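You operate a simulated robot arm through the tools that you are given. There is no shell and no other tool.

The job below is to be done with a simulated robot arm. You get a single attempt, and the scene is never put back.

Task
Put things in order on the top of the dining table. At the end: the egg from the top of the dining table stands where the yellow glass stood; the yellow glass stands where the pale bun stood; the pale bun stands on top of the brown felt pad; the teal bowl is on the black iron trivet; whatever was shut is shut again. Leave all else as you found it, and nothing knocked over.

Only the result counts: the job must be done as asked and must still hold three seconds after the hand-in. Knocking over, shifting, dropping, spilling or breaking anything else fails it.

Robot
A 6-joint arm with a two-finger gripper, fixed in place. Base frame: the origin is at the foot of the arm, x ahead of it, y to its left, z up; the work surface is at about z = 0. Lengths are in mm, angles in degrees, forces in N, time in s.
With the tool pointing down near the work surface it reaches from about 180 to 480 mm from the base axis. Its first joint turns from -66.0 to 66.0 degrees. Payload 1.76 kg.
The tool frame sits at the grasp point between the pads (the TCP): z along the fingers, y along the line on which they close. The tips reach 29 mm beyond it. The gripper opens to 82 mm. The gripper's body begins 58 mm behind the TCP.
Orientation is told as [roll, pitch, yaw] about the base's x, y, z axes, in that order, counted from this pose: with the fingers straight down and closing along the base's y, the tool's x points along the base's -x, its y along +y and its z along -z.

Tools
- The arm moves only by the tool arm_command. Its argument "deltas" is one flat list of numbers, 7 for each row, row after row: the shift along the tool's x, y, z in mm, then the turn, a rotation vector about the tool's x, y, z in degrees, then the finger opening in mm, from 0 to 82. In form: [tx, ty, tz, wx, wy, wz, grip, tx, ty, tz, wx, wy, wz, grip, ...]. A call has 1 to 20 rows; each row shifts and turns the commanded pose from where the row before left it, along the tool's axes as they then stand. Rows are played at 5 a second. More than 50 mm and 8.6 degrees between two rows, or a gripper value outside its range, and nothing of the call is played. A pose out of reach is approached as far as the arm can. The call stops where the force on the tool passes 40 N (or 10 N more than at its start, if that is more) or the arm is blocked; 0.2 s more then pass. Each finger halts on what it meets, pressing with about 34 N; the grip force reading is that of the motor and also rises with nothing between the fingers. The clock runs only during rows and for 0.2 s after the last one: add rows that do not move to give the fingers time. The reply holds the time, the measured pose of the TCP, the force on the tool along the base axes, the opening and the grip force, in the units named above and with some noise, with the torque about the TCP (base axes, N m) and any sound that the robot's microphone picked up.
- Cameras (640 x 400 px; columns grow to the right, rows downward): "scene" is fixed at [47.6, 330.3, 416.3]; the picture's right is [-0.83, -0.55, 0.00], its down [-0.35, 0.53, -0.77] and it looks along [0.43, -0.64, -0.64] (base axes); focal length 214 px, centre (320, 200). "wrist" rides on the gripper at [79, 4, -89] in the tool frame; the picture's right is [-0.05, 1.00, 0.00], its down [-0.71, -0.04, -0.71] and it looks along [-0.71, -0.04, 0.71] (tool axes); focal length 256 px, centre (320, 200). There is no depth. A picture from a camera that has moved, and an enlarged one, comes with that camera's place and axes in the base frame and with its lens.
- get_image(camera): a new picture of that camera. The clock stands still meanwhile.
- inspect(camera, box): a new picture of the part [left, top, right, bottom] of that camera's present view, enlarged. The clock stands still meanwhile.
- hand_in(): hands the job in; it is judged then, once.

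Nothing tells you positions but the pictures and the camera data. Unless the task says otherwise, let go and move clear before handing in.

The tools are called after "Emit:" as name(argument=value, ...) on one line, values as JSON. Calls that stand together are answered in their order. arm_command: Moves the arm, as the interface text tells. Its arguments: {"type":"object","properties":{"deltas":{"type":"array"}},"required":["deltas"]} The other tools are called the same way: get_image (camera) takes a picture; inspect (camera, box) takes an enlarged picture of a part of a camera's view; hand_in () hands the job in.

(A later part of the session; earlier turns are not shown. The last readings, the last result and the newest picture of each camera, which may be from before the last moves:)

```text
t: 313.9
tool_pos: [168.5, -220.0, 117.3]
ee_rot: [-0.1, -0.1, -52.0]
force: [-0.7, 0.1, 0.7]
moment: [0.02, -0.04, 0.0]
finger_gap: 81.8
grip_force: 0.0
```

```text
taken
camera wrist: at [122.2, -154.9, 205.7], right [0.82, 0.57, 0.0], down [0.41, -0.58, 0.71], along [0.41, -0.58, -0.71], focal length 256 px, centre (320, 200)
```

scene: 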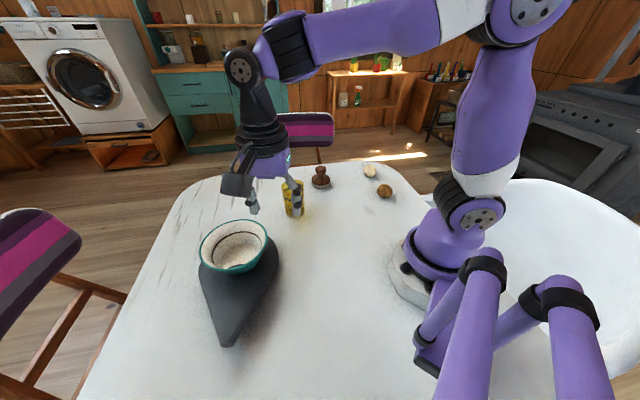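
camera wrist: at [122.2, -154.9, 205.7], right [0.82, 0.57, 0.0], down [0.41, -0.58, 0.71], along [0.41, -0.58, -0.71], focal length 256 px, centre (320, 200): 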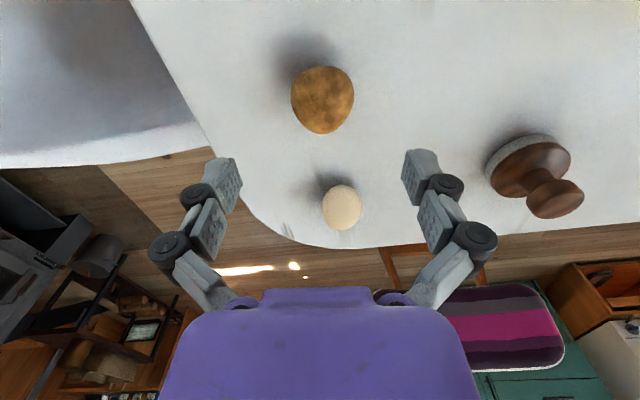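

Emit:
arm_command(deltas=[0, 0, 30, 0, 0, 0, 82, 0, 0, 22, 0, 0, 0, 82, 0, 0, 0, 0, 0, 0, 82])

Emit:
get_image(camera="wrist")

```text
t: 314.7
tool_pos: [168.3, -220.7, 65.6]
ee_rot: [0.0, -0.1, -52.0]
force: [-0.6, 0.1, -0.6]
moment: [-0.01, 0.0, 0.02]
finger_gap: 82.0
grip_force: 0.1
```

```text
taken
camera wrist: at [122.0, -155.3, 153.6], right [0.82, 0.57, 0.0], down [0.41, -0.58, 0.71], along [0.41, -0.58, -0.71], focal length 256 px, centre (320, 200)
```

wrist: 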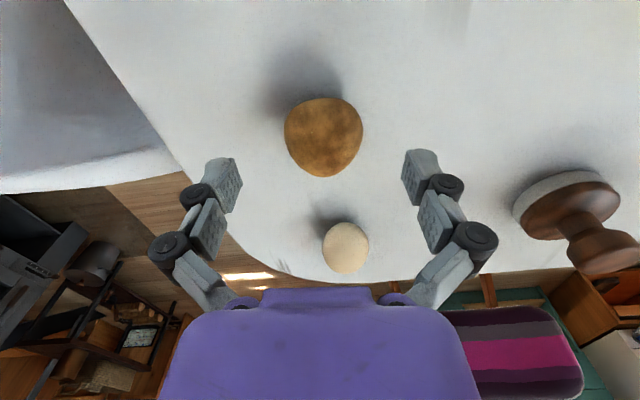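

Emit:
arm_command(deltas=[0, 1.5, 18, 0, 0, 0, 82, 0, 0, 12, 0, 0, 0, 82, 0, 0, 4, 0, 0, 0, 82, 0, 0, 0, 0, 0, 0, 82])

Emit:
inspect(camera="wrist", box=[140, 80, 500, 290])

```text
t: 315.7
tool_pos: [170.5, -220.0, 31.5]
ee_rot: [0.0, -0.1, -52.0]
force: [0.3, -0.5, 0.1]
moment: [0.0, 0.02, -0.02]
finger_gap: 82.0
grip_force: 0.1
```

```text
1.78 times, centred on (320, 185) of wrist
camera zoom: at [124.1, -154.5, 119.9], right [0.82, 0.57, 0.0], down [0.41, -0.58, 0.71], along [0.41, -0.58, -0.71], focal length 455 px, centre (320, 227)
```

zoom: 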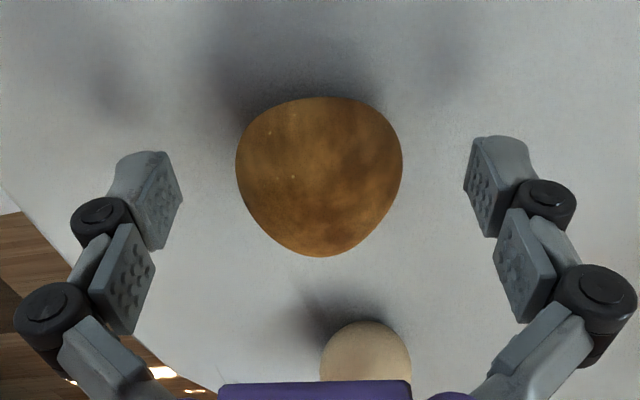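

Emit:
arm_command(deltas=[0, 0, 0, 0, 0, 0, 62, 0, 0, 0, 0, 0, 0, 54, 0, 0, 0, 0, 0, 0, 50, 0, 0, 0, 0, 0, 0, 48, 0, 0, 0, 0, 0, 0, 48])

Emit:
arm_command(deltas=[0, 0, 0, 0, 0, 0, 47, 0, 0, 0, 0, 0, 0, 46, 0, 0, 0, 0, 0, 0, 46])

Emit:
arm_command(deltas=[0, 0, 0, 0, 0, 0, 45, 0, 0, 0, 0, 0, 0, 44, 0, 0, 0, 0, 0, 0, 44])

```text
t: 316.9
tool_pos: [171.5, -219.3, 31.2]
ee_rot: [-0.1, -0.1, -52.0]
force: [0.4, -0.1, 0.2]
moment: [0.01, 0.03, -0.01]
finger_gap: 48.2
grip_force: 0.4
```

```text
t: 317.7
tool_pos: [170.7, -220.2, 30.6]
ee_rot: [-0.1, -0.1, -51.9]
force: [1.0, -0.5, 0.3]
moment: [0.02, 0.0, 0.01]
finger_gap: 46.8
grip_force: 0.6
```

```text
t: 318.5
tool_pos: [170.5, -220.1, 30.8]
ee_rot: [-0.1, -0.3, -52.1]
force: [-0.7, 1.2, 8.2]
moment: [0.02, -0.02, 0.02]
finger_gap: 46.3
grip_force: 34.0
```

Emit:
arm_command(deltas=[0, 0, 0, 0, 0, 0, 45.4, 0, 0, 0, 0, 0, 0, 45.4])

Emit:
arm_command(deltas=[0, 0, -2, 0, 0, 0, 45.4, 0, 0, -4, 0, 0, 0, 45.4, 0, 0, -6, 0, 0, 0, 45.4, 0, 0, 0, 0, 0, 0, 45.4])

Emit:
inspect(camera="wrist", box=[140, 80, 500, 290])

```text
t: 319.1
tool_pos: [169.0, -221.1, 30.0]
ee_rot: [-0.1, -0.1, -52.0]
force: [-0.5, 1.2, 3.3]
moment: [0.02, 0.02, 0.02]
finger_gap: 46.3
grip_force: 28.2
```

```text
t: 320.1
tool_pos: [170.8, -220.0, 43.0]
ee_rot: [-0.2, -0.1, -52.0]
force: [-0.2, 0.9, -0.6]
moment: [-0.02, 0.0, -0.02]
finger_gap: 46.8
grip_force: 13.1
```

```text
1.78 times, centred on (320, 185) of wrist
camera zoom: at [124.1, -154.7, 131.8], right [0.82, 0.57, 0.0], down [0.41, -0.58, 0.71], along [0.41, -0.58, -0.71], focal length 455 px, centre (320, 227)
```

zoom: 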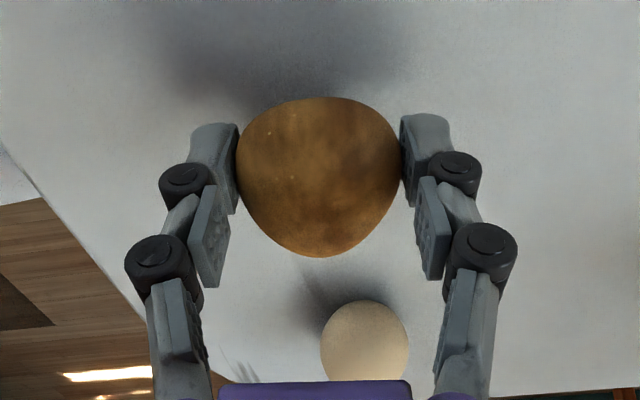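

The bun is held gently. I'll take a close look at it while it is near the camera, to be sure of what it is.

Emit:
inspect(camera="wrist", box=[265, 120, 375, 220])

Emit:
inspect(camera="scene", box=[360, 165, 410, 205])

Emit:
inspect(camera="wrist", box=[300, 210, 390, 290])

```text
4.00 times, centred on (320, 170) of wrist
camera zoom: at [124.1, -154.7, 131.8], right [0.82, 0.57, 0.0], down [0.41, -0.58, 0.71], along [0.41, -0.58, -0.71], focal length 1024 px, centre (320, 320)
```

zoom: 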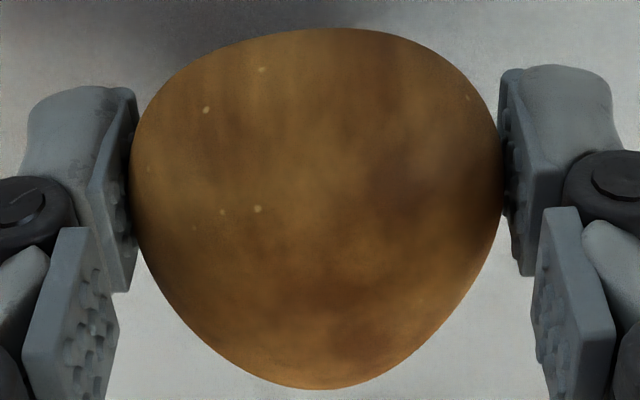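

```text
10.00 times, centred on (385, 185) of scene
camera zoom: at [47.6, 330.3, 416.3], right [-0.83, -0.55, 0.0], down [-0.35, 0.53, -0.77], along [0.43, -0.64, -0.64], focal length 2145 px, centre (-330, 350)
```

zoom: 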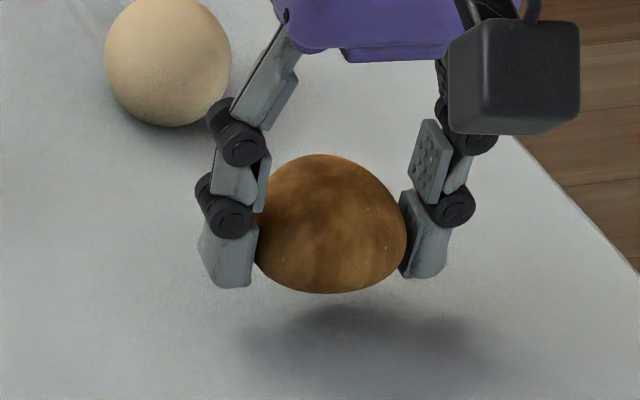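

```text
5.00 times, centred on (345, 250) of wrist
camera zoom: at [124.1, -154.7, 131.8], right [0.82, 0.57, 0.0], down [0.41, -0.58, 0.71], along [0.41, -0.58, -0.71], focal length 1280 px, centre (195, -50)
```

zoom: 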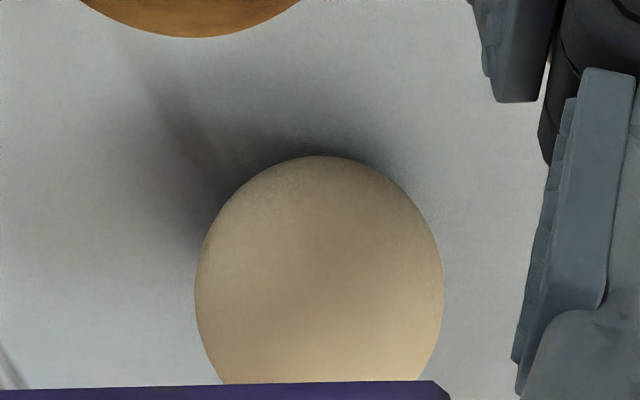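

Seen from the side it is a domed, flat-bottomed bread bun, so it is the bun. I'll carry it over to the brown felt-soled piece at (363.5,−163.5).

Emit:
arm_command(deltas=[0, 0, -20, 0, 0, 0, 45.2, 0, 0, -25, 0, 0, 0, 45.2, 0, 0, -25, 0, 0, 0, 45.2, 0, 0, -25, 0, 0, 0, 45.2, -7.42, 18.66, 0, 0, 0, 0, 45.2, -7.42, 18.66, 0, 0, 0, 0, 45.2, -7.42, 18.66, 0, 0, 0, 0, 45.2, -7.42, 18.66, 0, 0, 0, 0, 45.2, -7.42, 18.66, 0, 0, 0, 0, 45.2, -7.42, 18.66, 0, 0, 0, 0, 45.2, -7.42, 18.66, 0, 0, 0, 0, 45.2, -7.42, 18.66, 0, 0, 0, 0, 45.2, -7.42, 18.66, 0, 0, 0, 0, 45.2, -7.42, 18.66, 0, 0, 0, 0, 45.2, 0, 0, 0, 0, 0, 0, 45.2])

Emit:
get_image(camera="wrist")

Emit:
inspect(camera="scene", box=[270, 110, 390, 210])

```text
t: 323.3
tool_pos: [362.9, -162.9, 138.0]
ee_rot: [0.0, -0.1, -51.9]
force: [0.1, -0.3, -0.6]
moment: [-0.03, -0.04, 0.01]
finger_gap: 46.5
grip_force: 28.0
```

```text
taken
camera wrist: at [317.0, -97.7, 227.4], right [0.82, 0.57, 0.0], down [0.41, -0.58, 0.71], along [0.4, -0.58, -0.71], focal length 256 px, centre (320, 200)
```

wrist: 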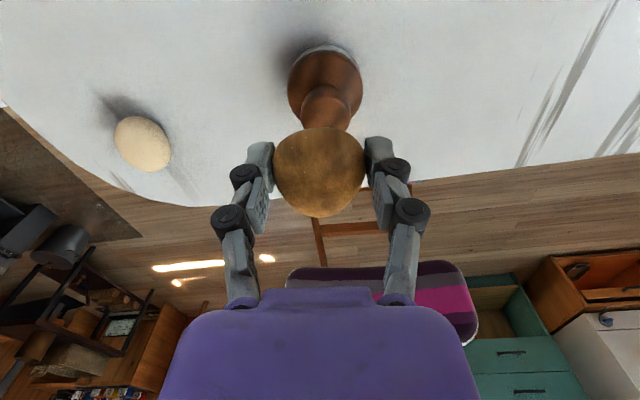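

```text
4.00 times, centred on (330, 160) of scene
camera zoom: at [47.6, 330.3, 416.3], right [-0.83, -0.55, 0.0], down [-0.35, 0.53, -0.77], along [0.43, -0.64, -0.64], focal length 858 px, centre (280, 360)
```

zoom: 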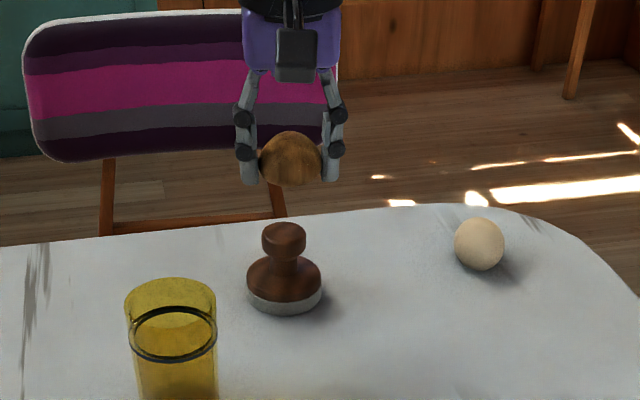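

I'll lower the bun slowly onto the flat knob and feel for contact.

Emit:
arm_command(deltas=[0, 0, 12, 0, 0, 0, 45.2, 0, 0, 10, 0, 0, 0, 45.2, 0, 0, 8, 0, 0, 0, 45.2, 0, 0, 3, 0, 0, 0, 45.2, 0, 0, 0, 0, 0, 0, 45.2])

Emit:
inspect(camera="scene", box=[280, 130, 370, 200])

```text
t: 324.5
tool_pos: [364.6, -164.4, 105.6]
ee_rot: [-0.2, 0.0, -52.0]
force: [-0.1, -0.9, -0.7]
moment: [-0.01, 0.01, 0.02]
finger_gap: 46.5
grip_force: 0.9
```

```text
5.71 times, centred on (325, 165) of scene
camera zoom: at [47.6, 330.3, 416.3], right [-0.83, -0.55, 0.0], down [-0.35, 0.53, -0.77], along [0.43, -0.64, -0.64], focal length 1226 px, centre (291, 400)
```

zoom: 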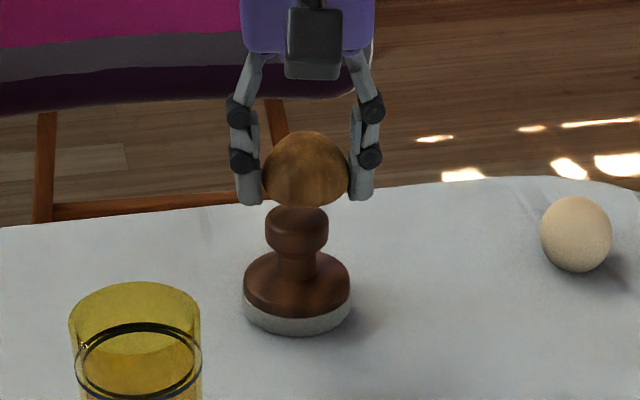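

Emit:
inspect(camera="scene", box=[300, 145, 345, 195])

Emit:
get_image(camera="wrist")

```text
8.00 times, centred on (322, 170) of scene
camera zoom: at [47.6, 330.3, 416.3], right [-0.83, -0.55, 0.0], down [-0.35, 0.53, -0.77], along [0.43, -0.64, -0.64], focal length 1716 px, centre (300, 440)
```

zoom: 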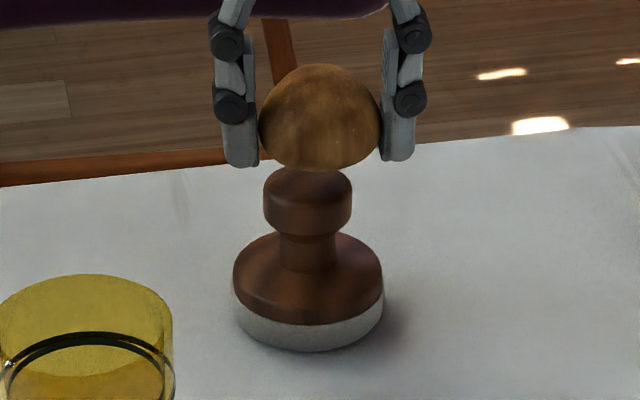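

```text
taken
camera wrist: at [317.1, -98.0, 194.1], right [0.82, 0.57, 0.0], down [0.41, -0.58, 0.71], along [0.41, -0.58, -0.71], focal length 256 px, centre (320, 200)
```

wrist: 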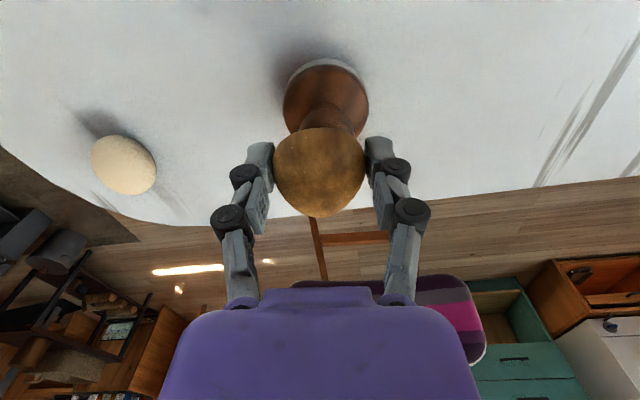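

The bun sits about 4–5 mm to one side of the knob. I'll correct for that and check again.

Emit:
arm_command(deltas=[-1.5, 2.3, 0, 0, 0, 0, 44.8, -1.5, 2.3, 0, 0, 0, 0, 44.8, 0, 0, 0, 0, 0, 0, 44.8])

Emit:
inspect(camera="scene", box=[300, 145, 345, 195])

Emit:
inspect(camera="wrist", box=[250, 40, 400, 230])

```text
t: 325.3
tool_pos: [368.4, -162.4, 104.9]
ee_rot: [0.0, -0.2, -52.0]
force: [0.9, -1.5, -0.1]
moment: [0.0, -0.01, 0.03]
finger_gap: 45.9
grip_force: 34.2
```

```text
8.00 times, centred on (322, 170) of scene
camera zoom: at [47.6, 330.3, 416.3], right [-0.83, -0.55, 0.0], down [-0.35, 0.53, -0.77], along [0.43, -0.64, -0.64], focal length 1716 px, centre (300, 440)
```

zoom: 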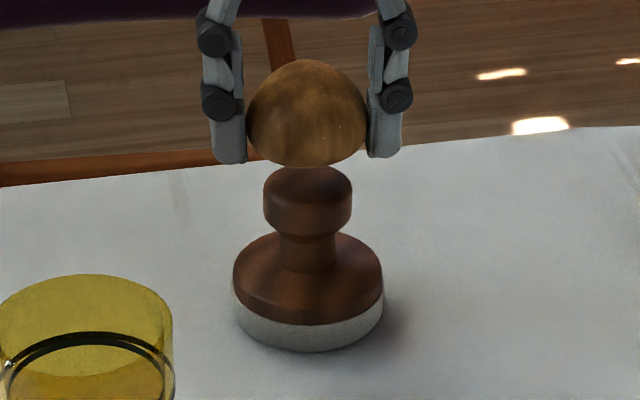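

```text
2.11 times, centred on (325, 135) of wrist
camera zoom: at [322.5, -97.4, 194.3], right [0.82, 0.57, 0.0], down [0.41, -0.58, 0.71], along [0.41, -0.58, -0.71], focal length 539 px, centre (310, 337)
```

zoom: 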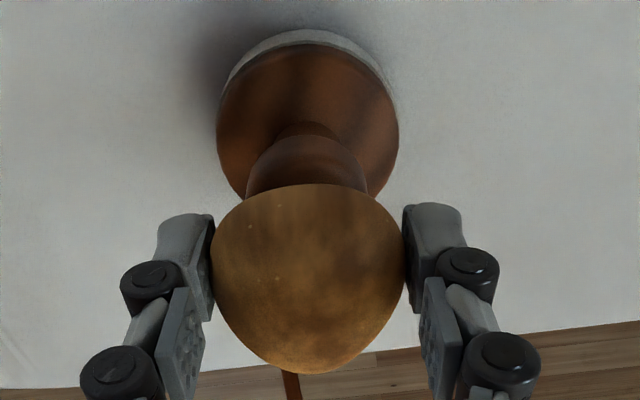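

Aligned now. I'll lower in small steps until contact.

Emit:
arm_command(deltas=[0, 0, 2, 0, 0, 0, 44.8, 0, 0, 2, 0, 0, 0, 44.8, 0, 0, 0, 0, 0, 0, 44.8])

Emit:
arm_command(deltas=[0, 0, 1, 0, 0, 0, 44.8, 0, 0, 1, 0, 0, 0, 44.8, 0, 0, 0, 0, 0, 0, 44.8])

Emit:
arm_command(deltas=[0, 0, 1, 0, 0, 0, 44.8, 0, 0, 0, 0, 0, 0, 44.8])

Emit:
arm_command(deltas=[0, 0, 1, 0, 0, 0, 44.8, 0, 0, 0, 0, 0, 0, 44.8])

```text
t: 326.1
tool_pos: [369.1, -161.7, 101.4]
ee_rot: [-0.1, -0.1, -52.0]
force: [-0.6, -0.2, 0.4]
moment: [0.02, 0.01, -0.01]
finger_gap: 46.1
grip_force: 34.5
```

```text
t: 326.9
tool_pos: [369.4, -162.6, 99.5]
ee_rot: [-0.1, -0.1, -52.0]
force: [-0.7, -0.1, 0.3]
moment: [0.03, 0.0, -0.02]
finger_gap: 46.2
grip_force: 33.7
```

```text
t: 327.5
tool_pos: [369.2, -162.7, 97.1]
ee_rot: [0.0, 0.0, -52.0]
force: [0.2, 0.0, -0.3]
moment: [0.0, 0.01, 0.01]
finger_gap: 46.2
grip_force: 34.1
```

```text
t: 328.1
tool_pos: [369.2, -162.1, 96.3]
ee_rot: [0.0, -0.1, -52.1]
force: [-0.6, 0.0, 0.3]
moment: [-0.06, -0.04, 0.02]
finger_gap: 45.9
grip_force: 34.2
```

Emit:
arm_command(deltas=[0, 0, 1, 0, 0, 0, 44.8, 0, 0, 0, 0, 0, 0, 44.8])

Emit:
arm_command(deltas=[0, 0, 1, 0, 0, 0, 44.8, 0, 0, 0, 0, 0, 0, 44.8])

Emit:
inspect(camera="scene", box=[300, 145, 345, 195])

```text
t: 328.7
tool_pos: [368.1, -160.7, 95.8]
ee_rot: [-0.1, 0.0, -51.9]
force: [-0.3, -0.2, 0.2]
moment: [0.01, -0.01, 0.01]
finger_gap: 46.0
grip_force: 34.2
```

```text
t: 329.3
tool_pos: [369.1, -162.6, 95.2]
ee_rot: [-0.1, 0.0, -52.0]
force: [-1.0, -0.5, -0.6]
moment: [0.0, 0.01, -0.01]
finger_gap: 45.9
grip_force: 34.0
```

```text
8.00 times, centred on (322, 170) of scene
camera zoom: at [47.6, 330.3, 416.3], right [-0.83, -0.55, 0.0], down [-0.35, 0.53, -0.77], along [0.43, -0.64, -0.64], focal length 1716 px, centre (300, 440)
```

zoom: 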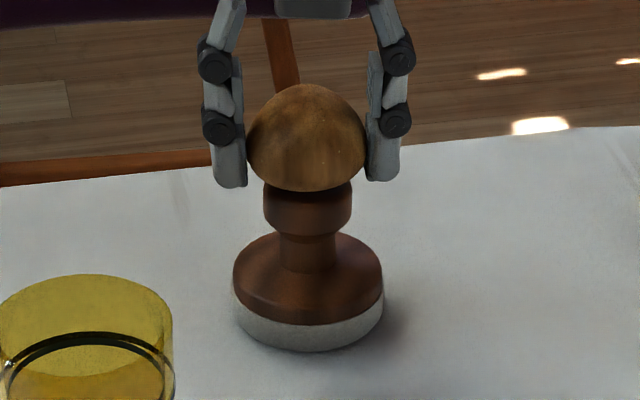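

Emit:
arm_command(deltas=[0, 0, 1, 0, 0, 0, 44.8, 0, 0, 0, 0, 0, 0, 44.8])

Emit:
arm_command(deltas=[0, 0, 1, 0, 0, 0, 44.8, 0, 0, 0, 0, 0, 0, 44.8])

Emit:
arm_command(deltas=[0, 0, 1, 0, 0, 0, 44.8, 0, 0, 0, 0, 0, 0, 44.8])

```text
t: 329.9
tool_pos: [368.4, -162.8, 93.9]
ee_rot: [-0.1, -0.1, -52.0]
force: [0.4, 0.8, -1.1]
moment: [0.0, -0.03, 0.01]
finger_gap: 46.2
grip_force: 33.9
```

```text
t: 330.5
tool_pos: [369.0, -163.2, 93.6]
ee_rot: [-0.1, -0.1, -51.9]
force: [0.2, -0.2, 0.0]
moment: [0.04, -0.01, -0.01]
finger_gap: 46.1
grip_force: 34.0
```

```text
t: 331.1
tool_pos: [368.7, -162.6, 92.8]
ee_rot: [-0.1, -0.1, -52.0]
force: [-1.7, 0.5, 12.5]
moment: [-0.05, 0.0, 0.01]
finger_gap: 46.0
grip_force: 33.6
```

Contact at last. I'll ease the pressure and open the fingers gradually.

Emit:
arm_command(deltas=[0, 0, -0.5, 0, 0, 0, 44.8, 0, 0, 0, 0, 0, 0, 45.8, 0, 0, 0, 0, 0, 0, 46.8, 0, 0, 0, 0, 0, 0, 48, 0, 0, 0, 0, 0, 0, 52, 0, 0, 0, 0, 0, 0, 60, 0, 0, 0, 0, 0, 0, 60])

Emit:
inspect(camera="scene", box=[300, 145, 345, 195])

Emit:
inspect(camera="wrist", box=[200, 60, 440, 230])

```text
t: 332.7
tool_pos: [369.2, -162.9, 93.1]
ee_rot: [-0.1, -0.2, -52.0]
force: [0.1, 0.0, 0.3]
moment: [0.0, 0.01, 0.01]
finger_gap: 60.1
grip_force: 0.0
```

```text
8.00 times, centred on (322, 170) of scene
camera zoom: at [47.6, 330.3, 416.3], right [-0.83, -0.55, 0.0], down [-0.35, 0.53, -0.77], along [0.43, -0.64, -0.64], focal length 1716 px, centre (300, 440)
```

zoom: 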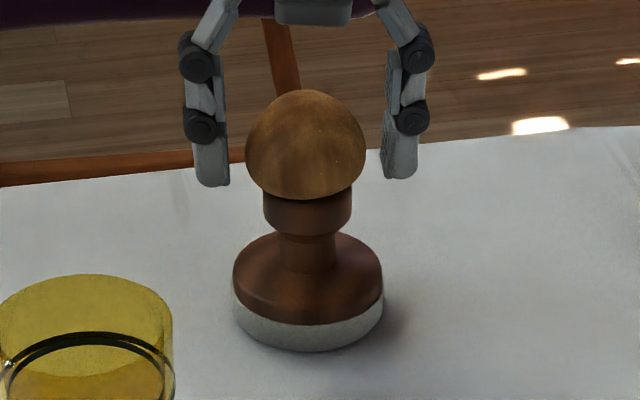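

```text
2.35 times, centred on (320, 145) of wrist
camera zoom: at [322.6, -97.3, 181.4], right [0.82, 0.57, 0.0], down [0.41, -0.58, 0.71], along [0.41, -0.58, -0.71], focal length 602 px, centre (320, 329)
```

zoom: 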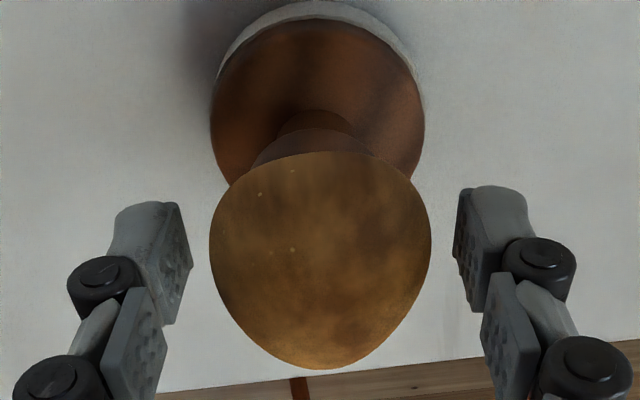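

The bun stands on the knob. I'll open wider and rise straight up.

Emit:
arm_command(deltas=[0, 0, 0, 0, 0, 0, 80, 0, 0, -10, 0, 0, 0, 82, 0, 0, -20, 0, 0, 0, 82, 0, 0, -30, 0, 0, 0, 82, 0, 0, -30, 0, 0, 0, 82, 0, 0, 0, 0, 0, 0, 82])

Emit:
inspect(camera="scene", box=[270, 130, 400, 220])

```text
t: 334.1
tool_pos: [369.1, -161.1, 182.8]
ee_rot: [-0.1, -0.1, -52.0]
force: [0.1, 0.0, 0.3]
moment: [-0.02, -0.02, -0.02]
finger_gap: 82.5
grip_force: 0.1
```

```text
4.44 times, centred on (335, 175) of scene
camera zoom: at [47.6, 330.3, 416.3], right [-0.83, -0.55, 0.0], down [-0.35, 0.53, -0.77], along [0.43, -0.64, -0.64], focal length 953 px, centre (253, 311)
```

zoom: 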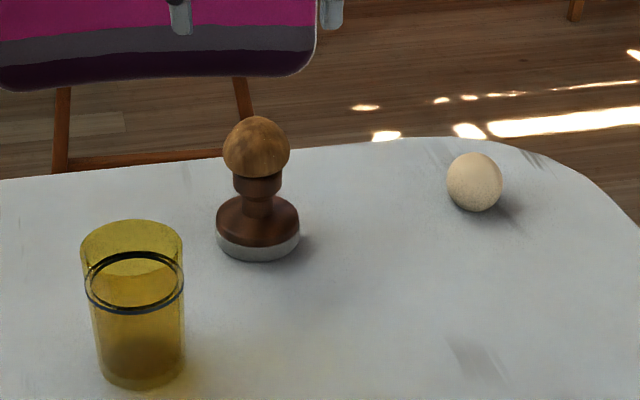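

The bun stands steady. Next is the glass: I'll turn to yaw 0 and hover over it at about (350,−9) to measure it.

Emit:
arm_command(deltas=[0, 0, 0, 0, 0, -7.4, 82, 0, 0, 0, 0, 0, -7.4, 82, 0, 0, 0, 0, 0, -7.4, 82, 0, 0, 0, 0, 0, -7.4, 82, 0, 0, 0, 0, 0, -7.4, 82, 0, 0, 0, 0, 0, -7.4, 82, 0, 0, 0, 0, 0, -7.6, 82, 4.8, 38, 0, 0, 0, 0, 82, 4.8, 38, 0, 0, 0, 0, 82, 4.8, 38, 0, 0, 0, 0, 82, 4.8, 38, 0, 0, 0, 0, 82, 0, 0, 0, 0, 0, 0, 82])

Emit:
get_image(camera="wrist")

```text
t: 336.7
tool_pos: [350.0, -8.6, 182.1]
ee_rot: [-0.1, 0.1, -0.1]
force: [0.3, 0.3, -0.8]
moment: [0.0, 0.05, 0.01]
finger_gap: 81.8
grip_force: 0.0
```

```text
taken
camera wrist: at [270.0, -4.6, 271.3], right [0.05, 1.0, 0.0], down [0.71, -0.04, 0.71], along [0.71, -0.04, -0.71], focal length 256 px, centre (320, 200)
```

wrist: 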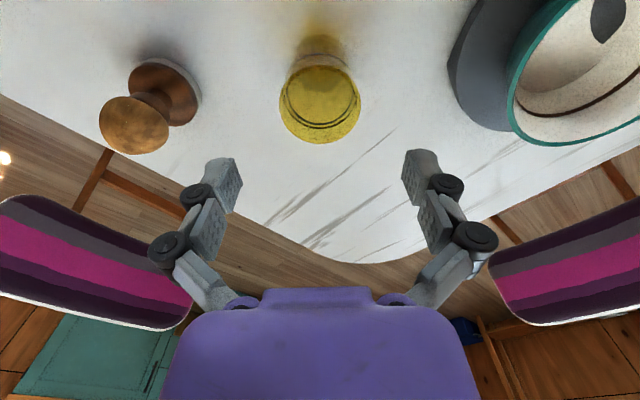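

Emit:
arm_command(deltas=[0, 0, 35, 0, 0, 0, 82, 0, 0, 35, 0, 0, 0, 82, 0, 0, 25, 0, 0, 0, 82, 0, 0, 0, 0, 0, 0, 82])

Emit:
get_image(camera="wrist")

```text
t: 337.7
tool_pos: [350.6, -10.8, 86.9]
ee_rot: [-0.3, 0.0, 0.0]
force: [-0.5, 0.6, 0.6]
moment: [0.01, -0.02, 0.0]
finger_gap: 82.2
grip_force: 0.1
```

```text
taken
camera wrist: at [269.5, -6.0, 175.7], right [0.05, 1.0, 0.0], down [0.71, -0.04, 0.71], along [0.71, -0.04, -0.71], focal length 256 px, centre (320, 200)
```

wrist: 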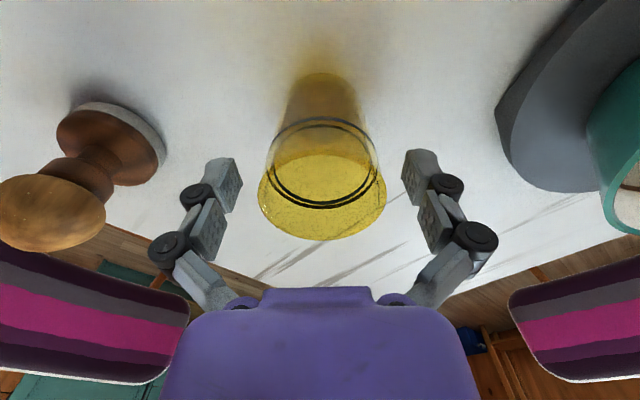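

Emit:
arm_command(deltas=[0, 0.5, 16, 0, 0, 0, 82, 0, 0, 16, 0, 0, 0, 82, 0, 0, 0, 0, 0, 0, 82])

Emit:
arm_command(deltas=[0, 0, 0, 0, 0, 0, 70, 0, 0, 0, 0, 0, 0, 64, 0, 0, 0, 0, 0, 0, 60, 0, 0, 0, 0, 0, 0, 60])

Emit:
arm_command(deltas=[0, 0, 0, 0, 0, 0, 58, 0, 0, 0, 0, 0, 0, 57, 0, 0, 0, 0, 0, 0, 57])

Emit:
arm_command(deltas=[0, 0, 0, 0, 0, 0, 56, 0, 0, 0, 0, 0, 0, 55, 0, 0, 0, 0, 0, 0, 55])

```text
t: 338.5
tool_pos: [350.3, -10.8, 54.3]
ee_rot: [-0.2, 0.0, 0.0]
force: [0.1, 0.7, 0.2]
moment: [-0.03, 0.01, 0.01]
finger_gap: 82.0
grip_force: 0.2
```

```text
t: 339.5
tool_pos: [350.5, -9.3, 54.3]
ee_rot: [-0.2, 0.0, 0.0]
force: [-0.3, 0.0, 0.0]
moment: [0.0, 0.0, 0.03]
finger_gap: 60.0
grip_force: 0.1
```

```text
t: 340.3
tool_pos: [349.8, -10.1, 55.5]
ee_rot: [-0.2, -0.1, 0.1]
force: [0.4, 0.8, -0.1]
moment: [-0.01, 0.0, -0.01]
finger_gap: 57.8
grip_force: 0.7
```

```text
t: 341.1
tool_pos: [351.2, -10.3, 54.3]
ee_rot: [-0.2, 0.0, 0.0]
force: [-2.0, 0.8, 5.7]
moment: [-0.03, -0.06, -0.02]
finger_gap: 56.0
grip_force: 12.7
```

Emit:
arm_command(deltas=[0, 0, 0, 0, 0, 0, 54.5, 0, 0, 0, 0, 0, 0, 54.5])

Emit:
arm_command(deltas=[0, 0, -2, 0, 0, 0, 54.5, 0, 0, -3, 0, 0, 0, 54.5, 0, 0, -5, 0, 0, 0, 54.5, 0, 0, 0, 0, 0, 0, 54.5])

Emit:
inspect(camera="scene", box=[250, 130, 360, 230])

```text
t: 341.7
tool_pos: [349.8, -10.4, 53.2]
ee_rot: [-0.2, 0.0, 0.0]
force: [-0.4, 0.1, 3.3]
moment: [-0.01, -0.01, -0.01]
finger_gap: 55.9
grip_force: 1.4
```

```text
t: 342.7
tool_pos: [350.1, -9.8, 64.9]
ee_rot: [-0.2, 0.0, 0.0]
force: [-0.7, 0.0, 0.1]
moment: [0.01, 0.01, 0.03]
finger_gap: 55.4
grip_force: 0.5
```

```text
4.00 times, centred on (305, 180) of scene
camera zoom: at [47.6, 330.3, 416.3], right [-0.83, -0.55, 0.0], down [-0.35, 0.53, -0.77], along [0.43, -0.64, -0.64], focal length 858 px, centre (380, 280)
```

zoom: 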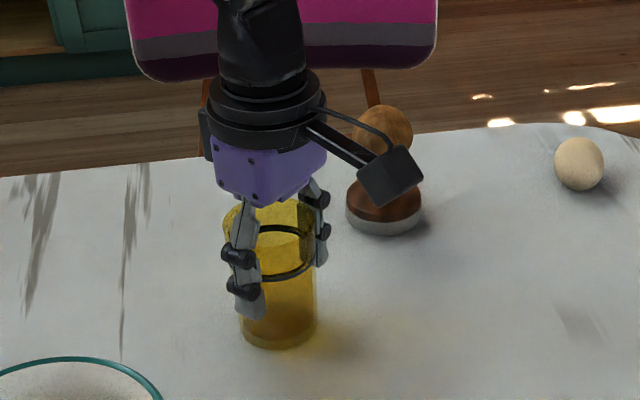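

The fingers slipped up without lifting the glass. I'll go back down and take a firmer hold.

Emit:
arm_command(deltas=[0, 0, 0, 0, 0, 0, 60, 0, 0, 5, 0, 0, 0, 60, 0, 0, 6, 0, 0, 0, 60, 0, 0, 0, 0, 0, 0, 60])

Emit:
arm_command(deltas=[0, 0, 0, 0, 0, 0, 56, 0, 0, 0, 0, 0, 0, 54, 0, 0, 0, 0, 0, 0, 53, 0, 0, 0, 0, 0, 0, 53])

Emit:
arm_command(deltas=[0, 0, 0, 0, 0, 0, 52, 0, 0, 0, 0, 0, 0, 52])

```text
t: 343.7
tool_pos: [350.2, -10.6, 53.4]
ee_rot: [-0.1, 0.0, 0.0]
force: [0.8, 0.6, -0.6]
moment: [0.04, -0.02, -0.01]
finger_gap: 59.9
grip_force: 0.1
```

```text
t: 344.7
tool_pos: [349.9, -10.1, 54.1]
ee_rot: [-0.2, -0.1, 0.0]
force: [-6.1, -0.2, 22.6]
moment: [0.18, -0.3, 0.05]
finger_gap: 54.3
grip_force: 33.5
```

```text
t: 345.3
tool_pos: [350.9, -9.3, 54.2]
ee_rot: [-0.3, 0.0, 0.0]
force: [-6.1, 0.3, 29.7]
moment: [0.16, -0.43, 0.04]
finger_gap: 54.6
grip_force: 34.2
```

Emit:
arm_command(deltas=[0, 0, -1, 0, 0, 0, 52, 0, 0, -2, 0, 0, 0, 52, 0, 0, -3, 0, 0, 0, 52, 0, 0, 0, 0, 0, 0, 52])

Emit:
inspect(camera="scene", box=[250, 130, 360, 230])

Emit:
get_image(camera="wrist")

```text
t: 346.3
tool_pos: [350.6, -10.1, 60.2]
ee_rot: [-0.2, 0.1, 0.0]
force: [0.3, 0.0, -1.9]
moment: [0.01, 0.01, -0.06]
finger_gap: 54.4
grip_force: 33.8
```

```text
4.00 times, centred on (305, 180) of scene
camera zoom: at [47.6, 330.3, 416.3], right [-0.83, -0.55, 0.0], down [-0.35, 0.53, -0.77], along [0.43, -0.64, -0.64], focal length 858 px, centre (380, 280)
```

zoom: 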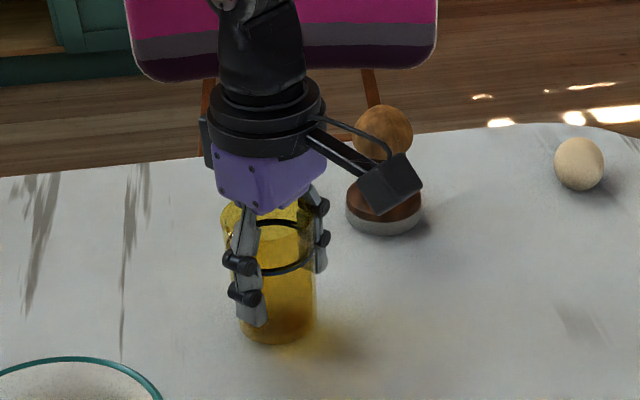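

```text
taken
camera wrist: at [269.6, -5.5, 149.2], right [0.05, 1.0, 0.0], down [0.71, -0.04, 0.71], along [0.71, -0.04, -0.71], focal length 256 px, centre (320, 200)
```

wrist: 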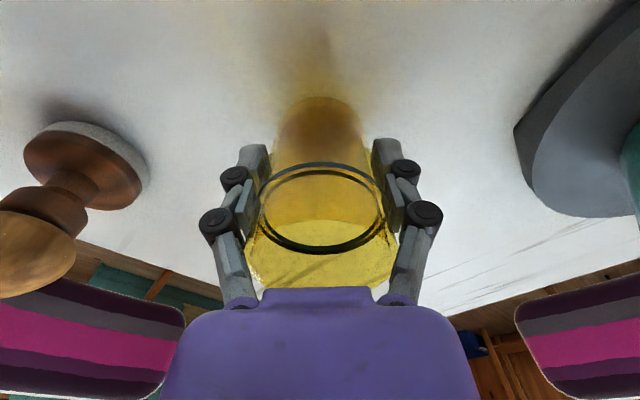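

The glass is up, weighing about 2 N. I'll raise it gently and carry it level to the bun's old place at (170.5,−220).

Emit:
arm_command(deltas=[0, 0, -3, 0, 0, 0, 52, 0, 0, -6, 0, 0, 0, 52, 0, 0, -10, 0, 0, 0, 52, 0, 0, -12, 0, 0, 0, 52, 0, 0, -10, 0, 0, 0, 52, 0, 0, -6, 0, 0, 0, 52, 0, 0, -3, 0, 0, 0, 52, 0, 0, 0, 0, 0, 0, 52])

Emit:
arm_command(deltas=[2.6, -3.04, 0, 0, 0, 0, 52, 5.2, -6.08, 0, 0, 0, 0, 52, 7.8, -9.12, 0, 0, 0, 0, 52, 10.4, -12.16, 0, 0, 0, 0, 52, 12.74, -14.9, 0, 0, 0, 0, 52, 12.74, -14.9, 0, 0, 0, 0, 52, 12.74, -14.9, 0, 0, 0, 0, 52, 12.74, -14.9, 0, 0, 0, 0, 52, 12.74, -14.9, 0, 0, 0, 0, 52, 12.74, -14.9, 0, 0, 0, 0, 52, 12.74, -14.9, 0, 0, 0, 0, 52, 12.74, -14.9, 0, 0, 0, 0, 52, 12.74, -14.9, 0, 0, 0, 0, 52, 12.74, -14.9, 0, 0, 0, 0, 52, 10.4, -12.16, 0, 0, 0, 0, 52, 7.8, -9.12, 0, 0, 0, 0, 52, 5.2, -6.08, 0, 0, 0, 0, 52, 2.6, -3.04, 0, 0, 0, 0, 52, 0, 0, 0, 0, 0, 0, 52])

Emit:
get_image(camera="scene")

Emit:
get_image(camera="wrist")

```text
t: 348.1
tool_pos: [350.3, -10.6, 109.9]
ee_rot: [-0.1, 0.0, -0.1]
force: [0.3, -0.3, -2.1]
moment: [-0.01, 0.02, 0.03]
finger_gap: 54.2
grip_force: 34.2
```

```text
t: 352.1
tool_pos: [171.8, -220.0, 110.9]
ee_rot: [-0.3, 0.0, 0.1]
force: [0.1, 0.5, -1.9]
moment: [-0.03, 0.01, 0.0]
finger_gap: 54.1
grip_force: 33.6
```

```text
taken
```

scene: 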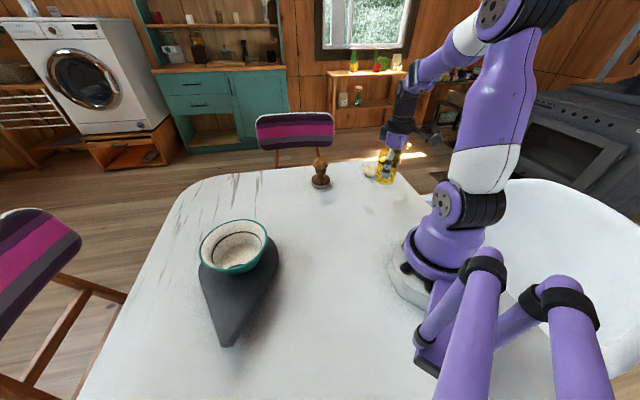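

```text
taken
camera wrist: at [90.9, -215.3, 199.9], right [0.05, 1.0, 0.0], down [0.71, -0.04, 0.71], along [0.71, -0.04, -0.71], focal length 256 px, centre (320, 200)
```

wrist: 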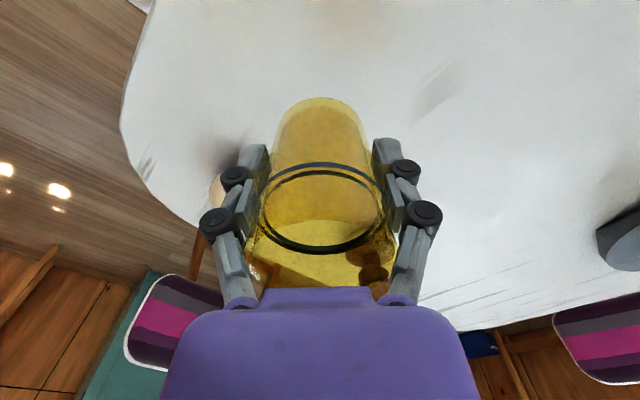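

Emit:
arm_command(deltas=[0.8, 0, 3, 0, 0, 0, 52, 0, 0, 6, 0, 0, 0, 52, 0, 0, 10, 0, 0, 0, 52, 0, 0, 12, 0, 0, 0, 52, 0, 0, 10, 0, 0, 0, 52, 0, 0, 6, 0, 0, 0, 52, 0, 0, 3, 0, 0, 0, 52, 0, 0, 2, 0, 0, 0, 52, 0, 0, 0, 0, 0, 0, 52])

Emit:
arm_command(deltas=[0, 0, 1.5, 0, 0, 0, 52, 0, 0, 1, 0, 0, 0, 52, 0, 0, 0, 0, 0, 0, 52])

Emit:
arm_command(deltas=[0, 0, 1, 0, 0, 0, 52, 0, 0, 0, 0, 0, 0, 52])

```text
t: 354.1
tool_pos: [171.1, -221.2, 59.0]
ee_rot: [-0.3, 0.0, 0.0]
force: [0.4, -0.4, -1.6]
moment: [0.02, 0.03, 0.0]
finger_gap: 54.1
grip_force: 33.9
```

```text
t: 354.9
tool_pos: [170.0, -221.0, 56.0]
ee_rot: [-0.2, -0.1, 0.0]
force: [0.3, 0.2, -1.7]
moment: [-0.02, 0.03, -0.03]
finger_gap: 54.1
grip_force: 33.7
```

```text
t: 355.5
tool_pos: [169.9, -220.5, 55.5]
ee_rot: [-0.2, 0.0, 0.0]
force: [-3.4, 2.4, 13.8]
moment: [0.26, -0.17, 0.11]
finger_gap: 54.1
grip_force: 34.7
```

Emit:
arm_command(deltas=[0, 0, -0.5, 0, 0, 0, 52, 0, 0, 0, 0, 0, 0, 54, 0, 0, 0, 0, 0, 0, 56, 0, 0, 0, 0, 0, 0, 60, 0, 0, 0, 0, 0, 0, 70, 0, 0, 0, 0, 0, 0, 82, 0, 0, 0, 0, 0, 0, 82])

Emit:
get_image(camera="wrist")

Emit:
arm_command(deltas=[0, 0, -10, 0, 0, 0, 82, 0, 0, -25, 0, 0, 0, 82, 0, 0, -35, 0, 0, 0, 82, 0, 0, -40, 0, 0, 0, 82, 0, 0, -15, 0, 0, 0, 82, 0, 0, 0, 0, 0, 0, 82])

Emit:
get_image(camera="scene")

```text
t: 357.1
tool_pos: [169.5, -220.6, 55.9]
ee_rot: [-0.2, -0.1, -0.1]
force: [-0.6, -0.5, -0.3]
moment: [-0.01, 0.01, 0.01]
finger_gap: 81.8
grip_force: 0.1
```

```text
taken
camera wrist: at [89.9, -215.6, 144.7], right [0.05, 1.0, 0.0], down [0.71, -0.04, 0.71], along [0.71, -0.04, -0.71], focal length 256 px, centre (320, 200)
```

wrist: 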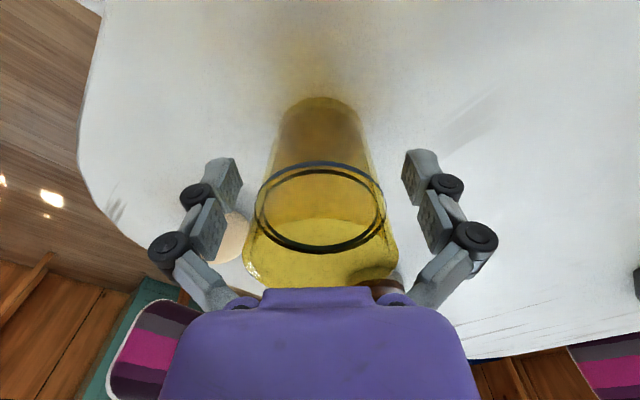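

```text
t: 358.5
tool_pos: [170.2, -220.7, 180.4]
ee_rot: [-0.2, 0.0, 0.0]
force: [0.1, 0.5, 0.6]
moment: [-0.03, 0.03, 0.0]
finger_gap: 82.0
grip_force: 0.0
```

```text
taken
```

scene: 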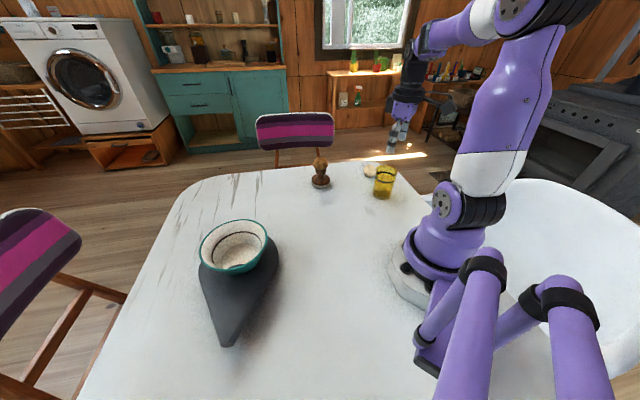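

The glass stands at the bun's old place. Last is the egg at about (255,−304.5); I'll turn to yaw −50 and hover over it.

Emit:
arm_command(deltas=[0, 0, 0, 0, 0, 8.3, 82, 0, 0, 0, 0, 0, 8.3, 82, 0, 0, 0, 0, 0, 8.3, 82, 0, 0, 0, 0, 0, 8.3, 82, 0, 0, 0, 0, 0, 8.3, 82, 0, 0, 0, 0, 0, 8.3, 82, -40, 4, 0, 0, 0, 0, 82, -40, 4, 0, 0, 0, 0, 82, -39, 3, 0, 0, 0, 0, 82, 0, 0, 30, 0, 0, 0, 82, 0, 0, 30, 0, 0, 0, 82, 0, 0, 0, 0, 0, 0, 82])

Emit:
get_image(camera="wrist")

```text
t: 361.1
tool_pos: [255.9, -302.5, 120.5]
ee_rot: [-0.2, 0.0, -49.8]
force: [0.4, 0.1, -0.3]
moment: [-0.02, -0.02, 0.0]
finger_gap: 82.1
grip_force: 0.1
```

```text
taken
camera wrist: at [206.2, -239.5, 209.2], right [0.8, 0.6, 0.0], down [0.43, -0.56, 0.71], along [0.43, -0.57, -0.71], focal length 256 px, centre (320, 200)
```

wrist: 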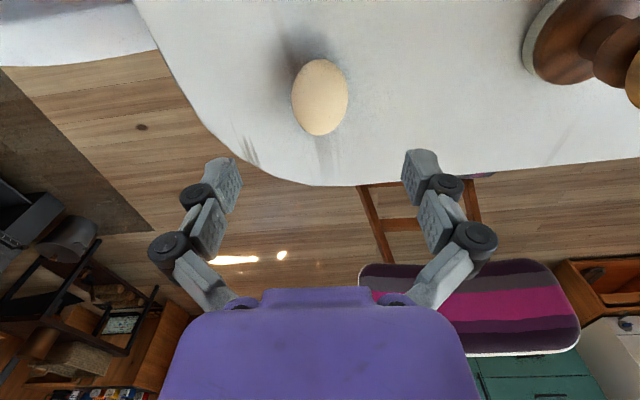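

Emit:
arm_command(deltas=[0, -1, 30, 0, 0, 0, 82, 0, -0.5, 30, 0, 0, 0, 82, 0, 0, 18, 0, 0, 0, 82, 0, 0, 9, 0, 0, 0, 82, 0, 0, 0, 0, 0, 0, 82])

Emit:
inspect(camera="wrist", box=[140, 80, 500, 290])

```text
t: 362.3
tool_pos: [254.5, -304.0, 35.2]
ee_rot: [-0.1, -0.2, -49.7]
force: [0.0, 0.5, 0.4]
moment: [-0.01, 0.02, -0.03]
finger_gap: 82.0
grip_force: 0.1
```

```text
1.78 times, centred on (320, 185) of wrist
camera zoom: at [205.9, -241.1, 122.6], right [0.8, 0.6, 0.0], down [0.43, -0.56, 0.71], along [0.43, -0.57, -0.71], focal length 455 px, centre (320, 227)
```

zoom: 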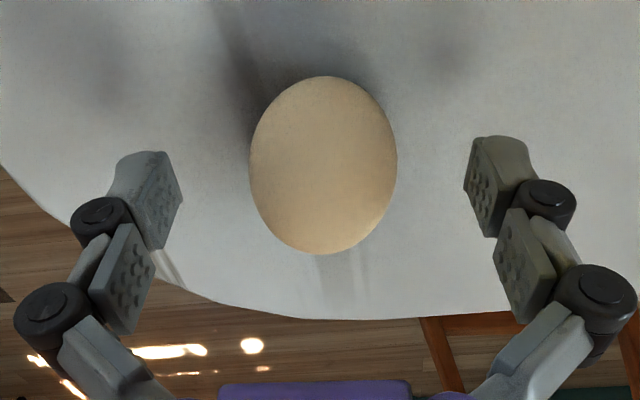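

Emit:
arm_command(deltas=[1, 1, 3.5, 0, 0, 0, 70, 0, 0, 0, 0, 0, 0, 56, 0, 0, 0, 0, 0, 0, 50, 0, 0, 0, 0, 0, 0, 47, 0, 0, 0, 0, 0, 0, 47])

Emit:
arm_command(deltas=[0, 0, 0, 0, 0, 0, 46, 0, 0, 0, 0, 0, 0, 45, 0, 0, 0, 0, 0, 0, 45])

Emit:
arm_command(deltas=[0, 0, 0, 0, 0, 0, 44, 0, 0, 0, 0, 0, 0, 44])

Emit:
arm_command(deltas=[0, 0, 0, 0, 0, 0, 43.3, 0, 0, 0, 0, 0, 0, 43.3])

```text
t: 363.5
tool_pos: [255.8, -303.2, 31.1]
ee_rot: [0.0, -0.1, -49.8]
force: [0.6, -0.3, 0.0]
moment: [0.01, 0.01, 0.02]
finger_gap: 46.9
grip_force: 0.0
```

```text
t: 364.3
tool_pos: [255.9, -302.8, 30.6]
ee_rot: [-0.1, -0.1, -49.7]
force: [0.2, -0.3, 0.0]
moment: [-0.02, 0.02, 0.0]
finger_gap: 44.8
grip_force: 0.0
```

```text
t: 364.9
tool_pos: [254.8, -303.1, 29.6]
ee_rot: [0.0, -0.1, -49.8]
force: [-1.1, -0.2, 0.0]
moment: [-0.02, 0.0, -0.02]
finger_gap: 44.0
grip_force: 0.1
```

```text
t: 365.5
tool_pos: [255.8, -303.4, 30.6]
ee_rot: [0.0, 0.0, -49.8]
force: [-1.0, -0.9, -1.4]
moment: [0.0, 0.02, -0.03]
finger_gap: 43.3
grip_force: 0.1
```

Emit:
arm_command(deltas=[0, 0, 0, 0, 0, 0, 42.6, 0, 0, 0, 0, 0, 0, 42.6])

Emit:
arm_command(deltas=[0, 0, 0, 0, 0, 0, 42, 0, 0, 0, 0, 0, 0, 42])

Emit:
arm_command(deltas=[0, 0, 0, 0, 0, 0, 41.4, 0, 0, 0, 0, 0, 0, 41.4])

```text
t: 366.1
tool_pos: [253.7, -303.7, 30.6]
ee_rot: [-0.2, -0.1, -49.9]
force: [0.1, 0.1, 0.5]
moment: [0.0, -0.01, -0.02]
finger_gap: 43.3
grip_force: 0.4
```

```text
t: 366.7
tool_pos: [255.7, -303.7, 29.4]
ee_rot: [-0.1, -0.1, -49.8]
force: [-0.7, 0.1, 0.1]
moment: [0.05, 0.0, 0.02]
finger_gap: 43.0
grip_force: 0.8
```

```text
t: 367.3
tool_pos: [254.2, -303.3, 31.4]
ee_rot: [-0.1, -0.1, -49.8]
force: [0.2, -0.4, 0.9]
moment: [-0.01, 0.0, 0.03]
finger_gap: 42.5
grip_force: 1.1
```

Emit:
arm_command(deltas=[0, 0, 0, 0, 0, 0, 41, 0, 0, -1, 0, 0, 0, 41, 0, 0, -2, 0, 0, 0, 41, 0, 0, -3, 0, 0, 0, 41, 0, 0, 0, 0, 0, 0, 41])

Emit:
inspect(camera="scene", box=[340, 145, 410, 205])

Emit:
inspect(camera="wrist", box=[140, 80, 500, 290])

```text
t: 368.5
tool_pos: [253.8, -305.3, 36.7]
ee_rot: [-0.1, -0.1, -49.8]
force: [0.3, -0.3, -1.1]
moment: [-0.01, 0.02, 0.02]
finger_gap: 42.4
grip_force: 0.9
```

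```text
6.67 times, centred on (375, 175) of scene
camera zoom: at [47.6, 330.3, 416.3], right [-0.83, -0.55, 0.0], down [-0.35, 0.53, -0.77], along [0.43, -0.64, -0.64], focal length 1430 px, centre (-47, 367)
```

zoom: 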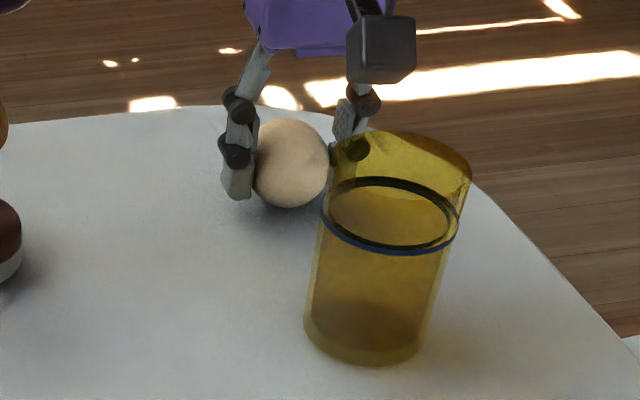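

```text
1.78 times, centred on (320, 185) of wrist
camera zoom: at [205.4, -239.8, 125.9], right [0.8, 0.6, 0.0], down [0.43, -0.56, 0.71], along [0.43, -0.57, -0.71], focal length 455 px, centre (320, 227)
```

zoom: 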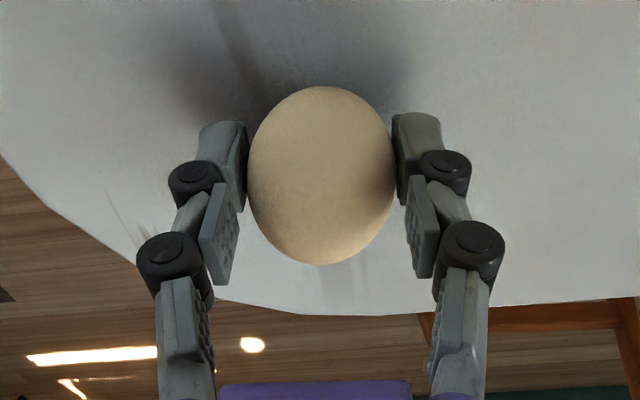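

Emit:
arm_command(deltas=[0, 0, 0, 0, 0, 0, 40.4, 0, 0, 0, 0, 0, 0, 40.4])

Emit:
arm_command(deltas=[0, 0, -4, 0, 0, 0, 40, 0, 0, -6, 0, 0, 0, 40, 0, 0, -10, 0, 0, 0, 40, 0, 0, 0, 0, 0, 0, 40])

Emit:
inspect(camera="scene", box=[340, 145, 410, 205])

```text
t: 369.1
tool_pos: [254.4, -304.4, 37.5]
ee_rot: [-0.2, -0.1, -49.8]
force: [-0.3, 0.6, 0.0]
moment: [0.0, -0.01, 0.03]
finger_gap: 41.5
grip_force: 33.9
```

```text
t: 370.1
tool_pos: [254.3, -303.2, 56.6]
ee_rot: [-0.2, -0.1, -49.7]
force: [0.3, 0.1, -0.8]
moment: [0.01, -0.01, -0.05]
finger_gap: 41.6
grip_force: 33.7
```

```text
6.67 times, centred on (375, 175) of scene
camera zoom: at [47.6, 330.3, 416.3], right [-0.83, -0.55, 0.0], down [-0.35, 0.53, -0.77], along [0.43, -0.64, -0.64], focal length 1430 px, centre (-47, 367)
```

zoom: 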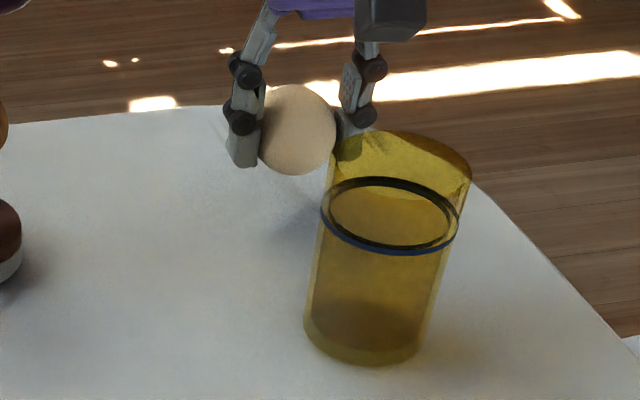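

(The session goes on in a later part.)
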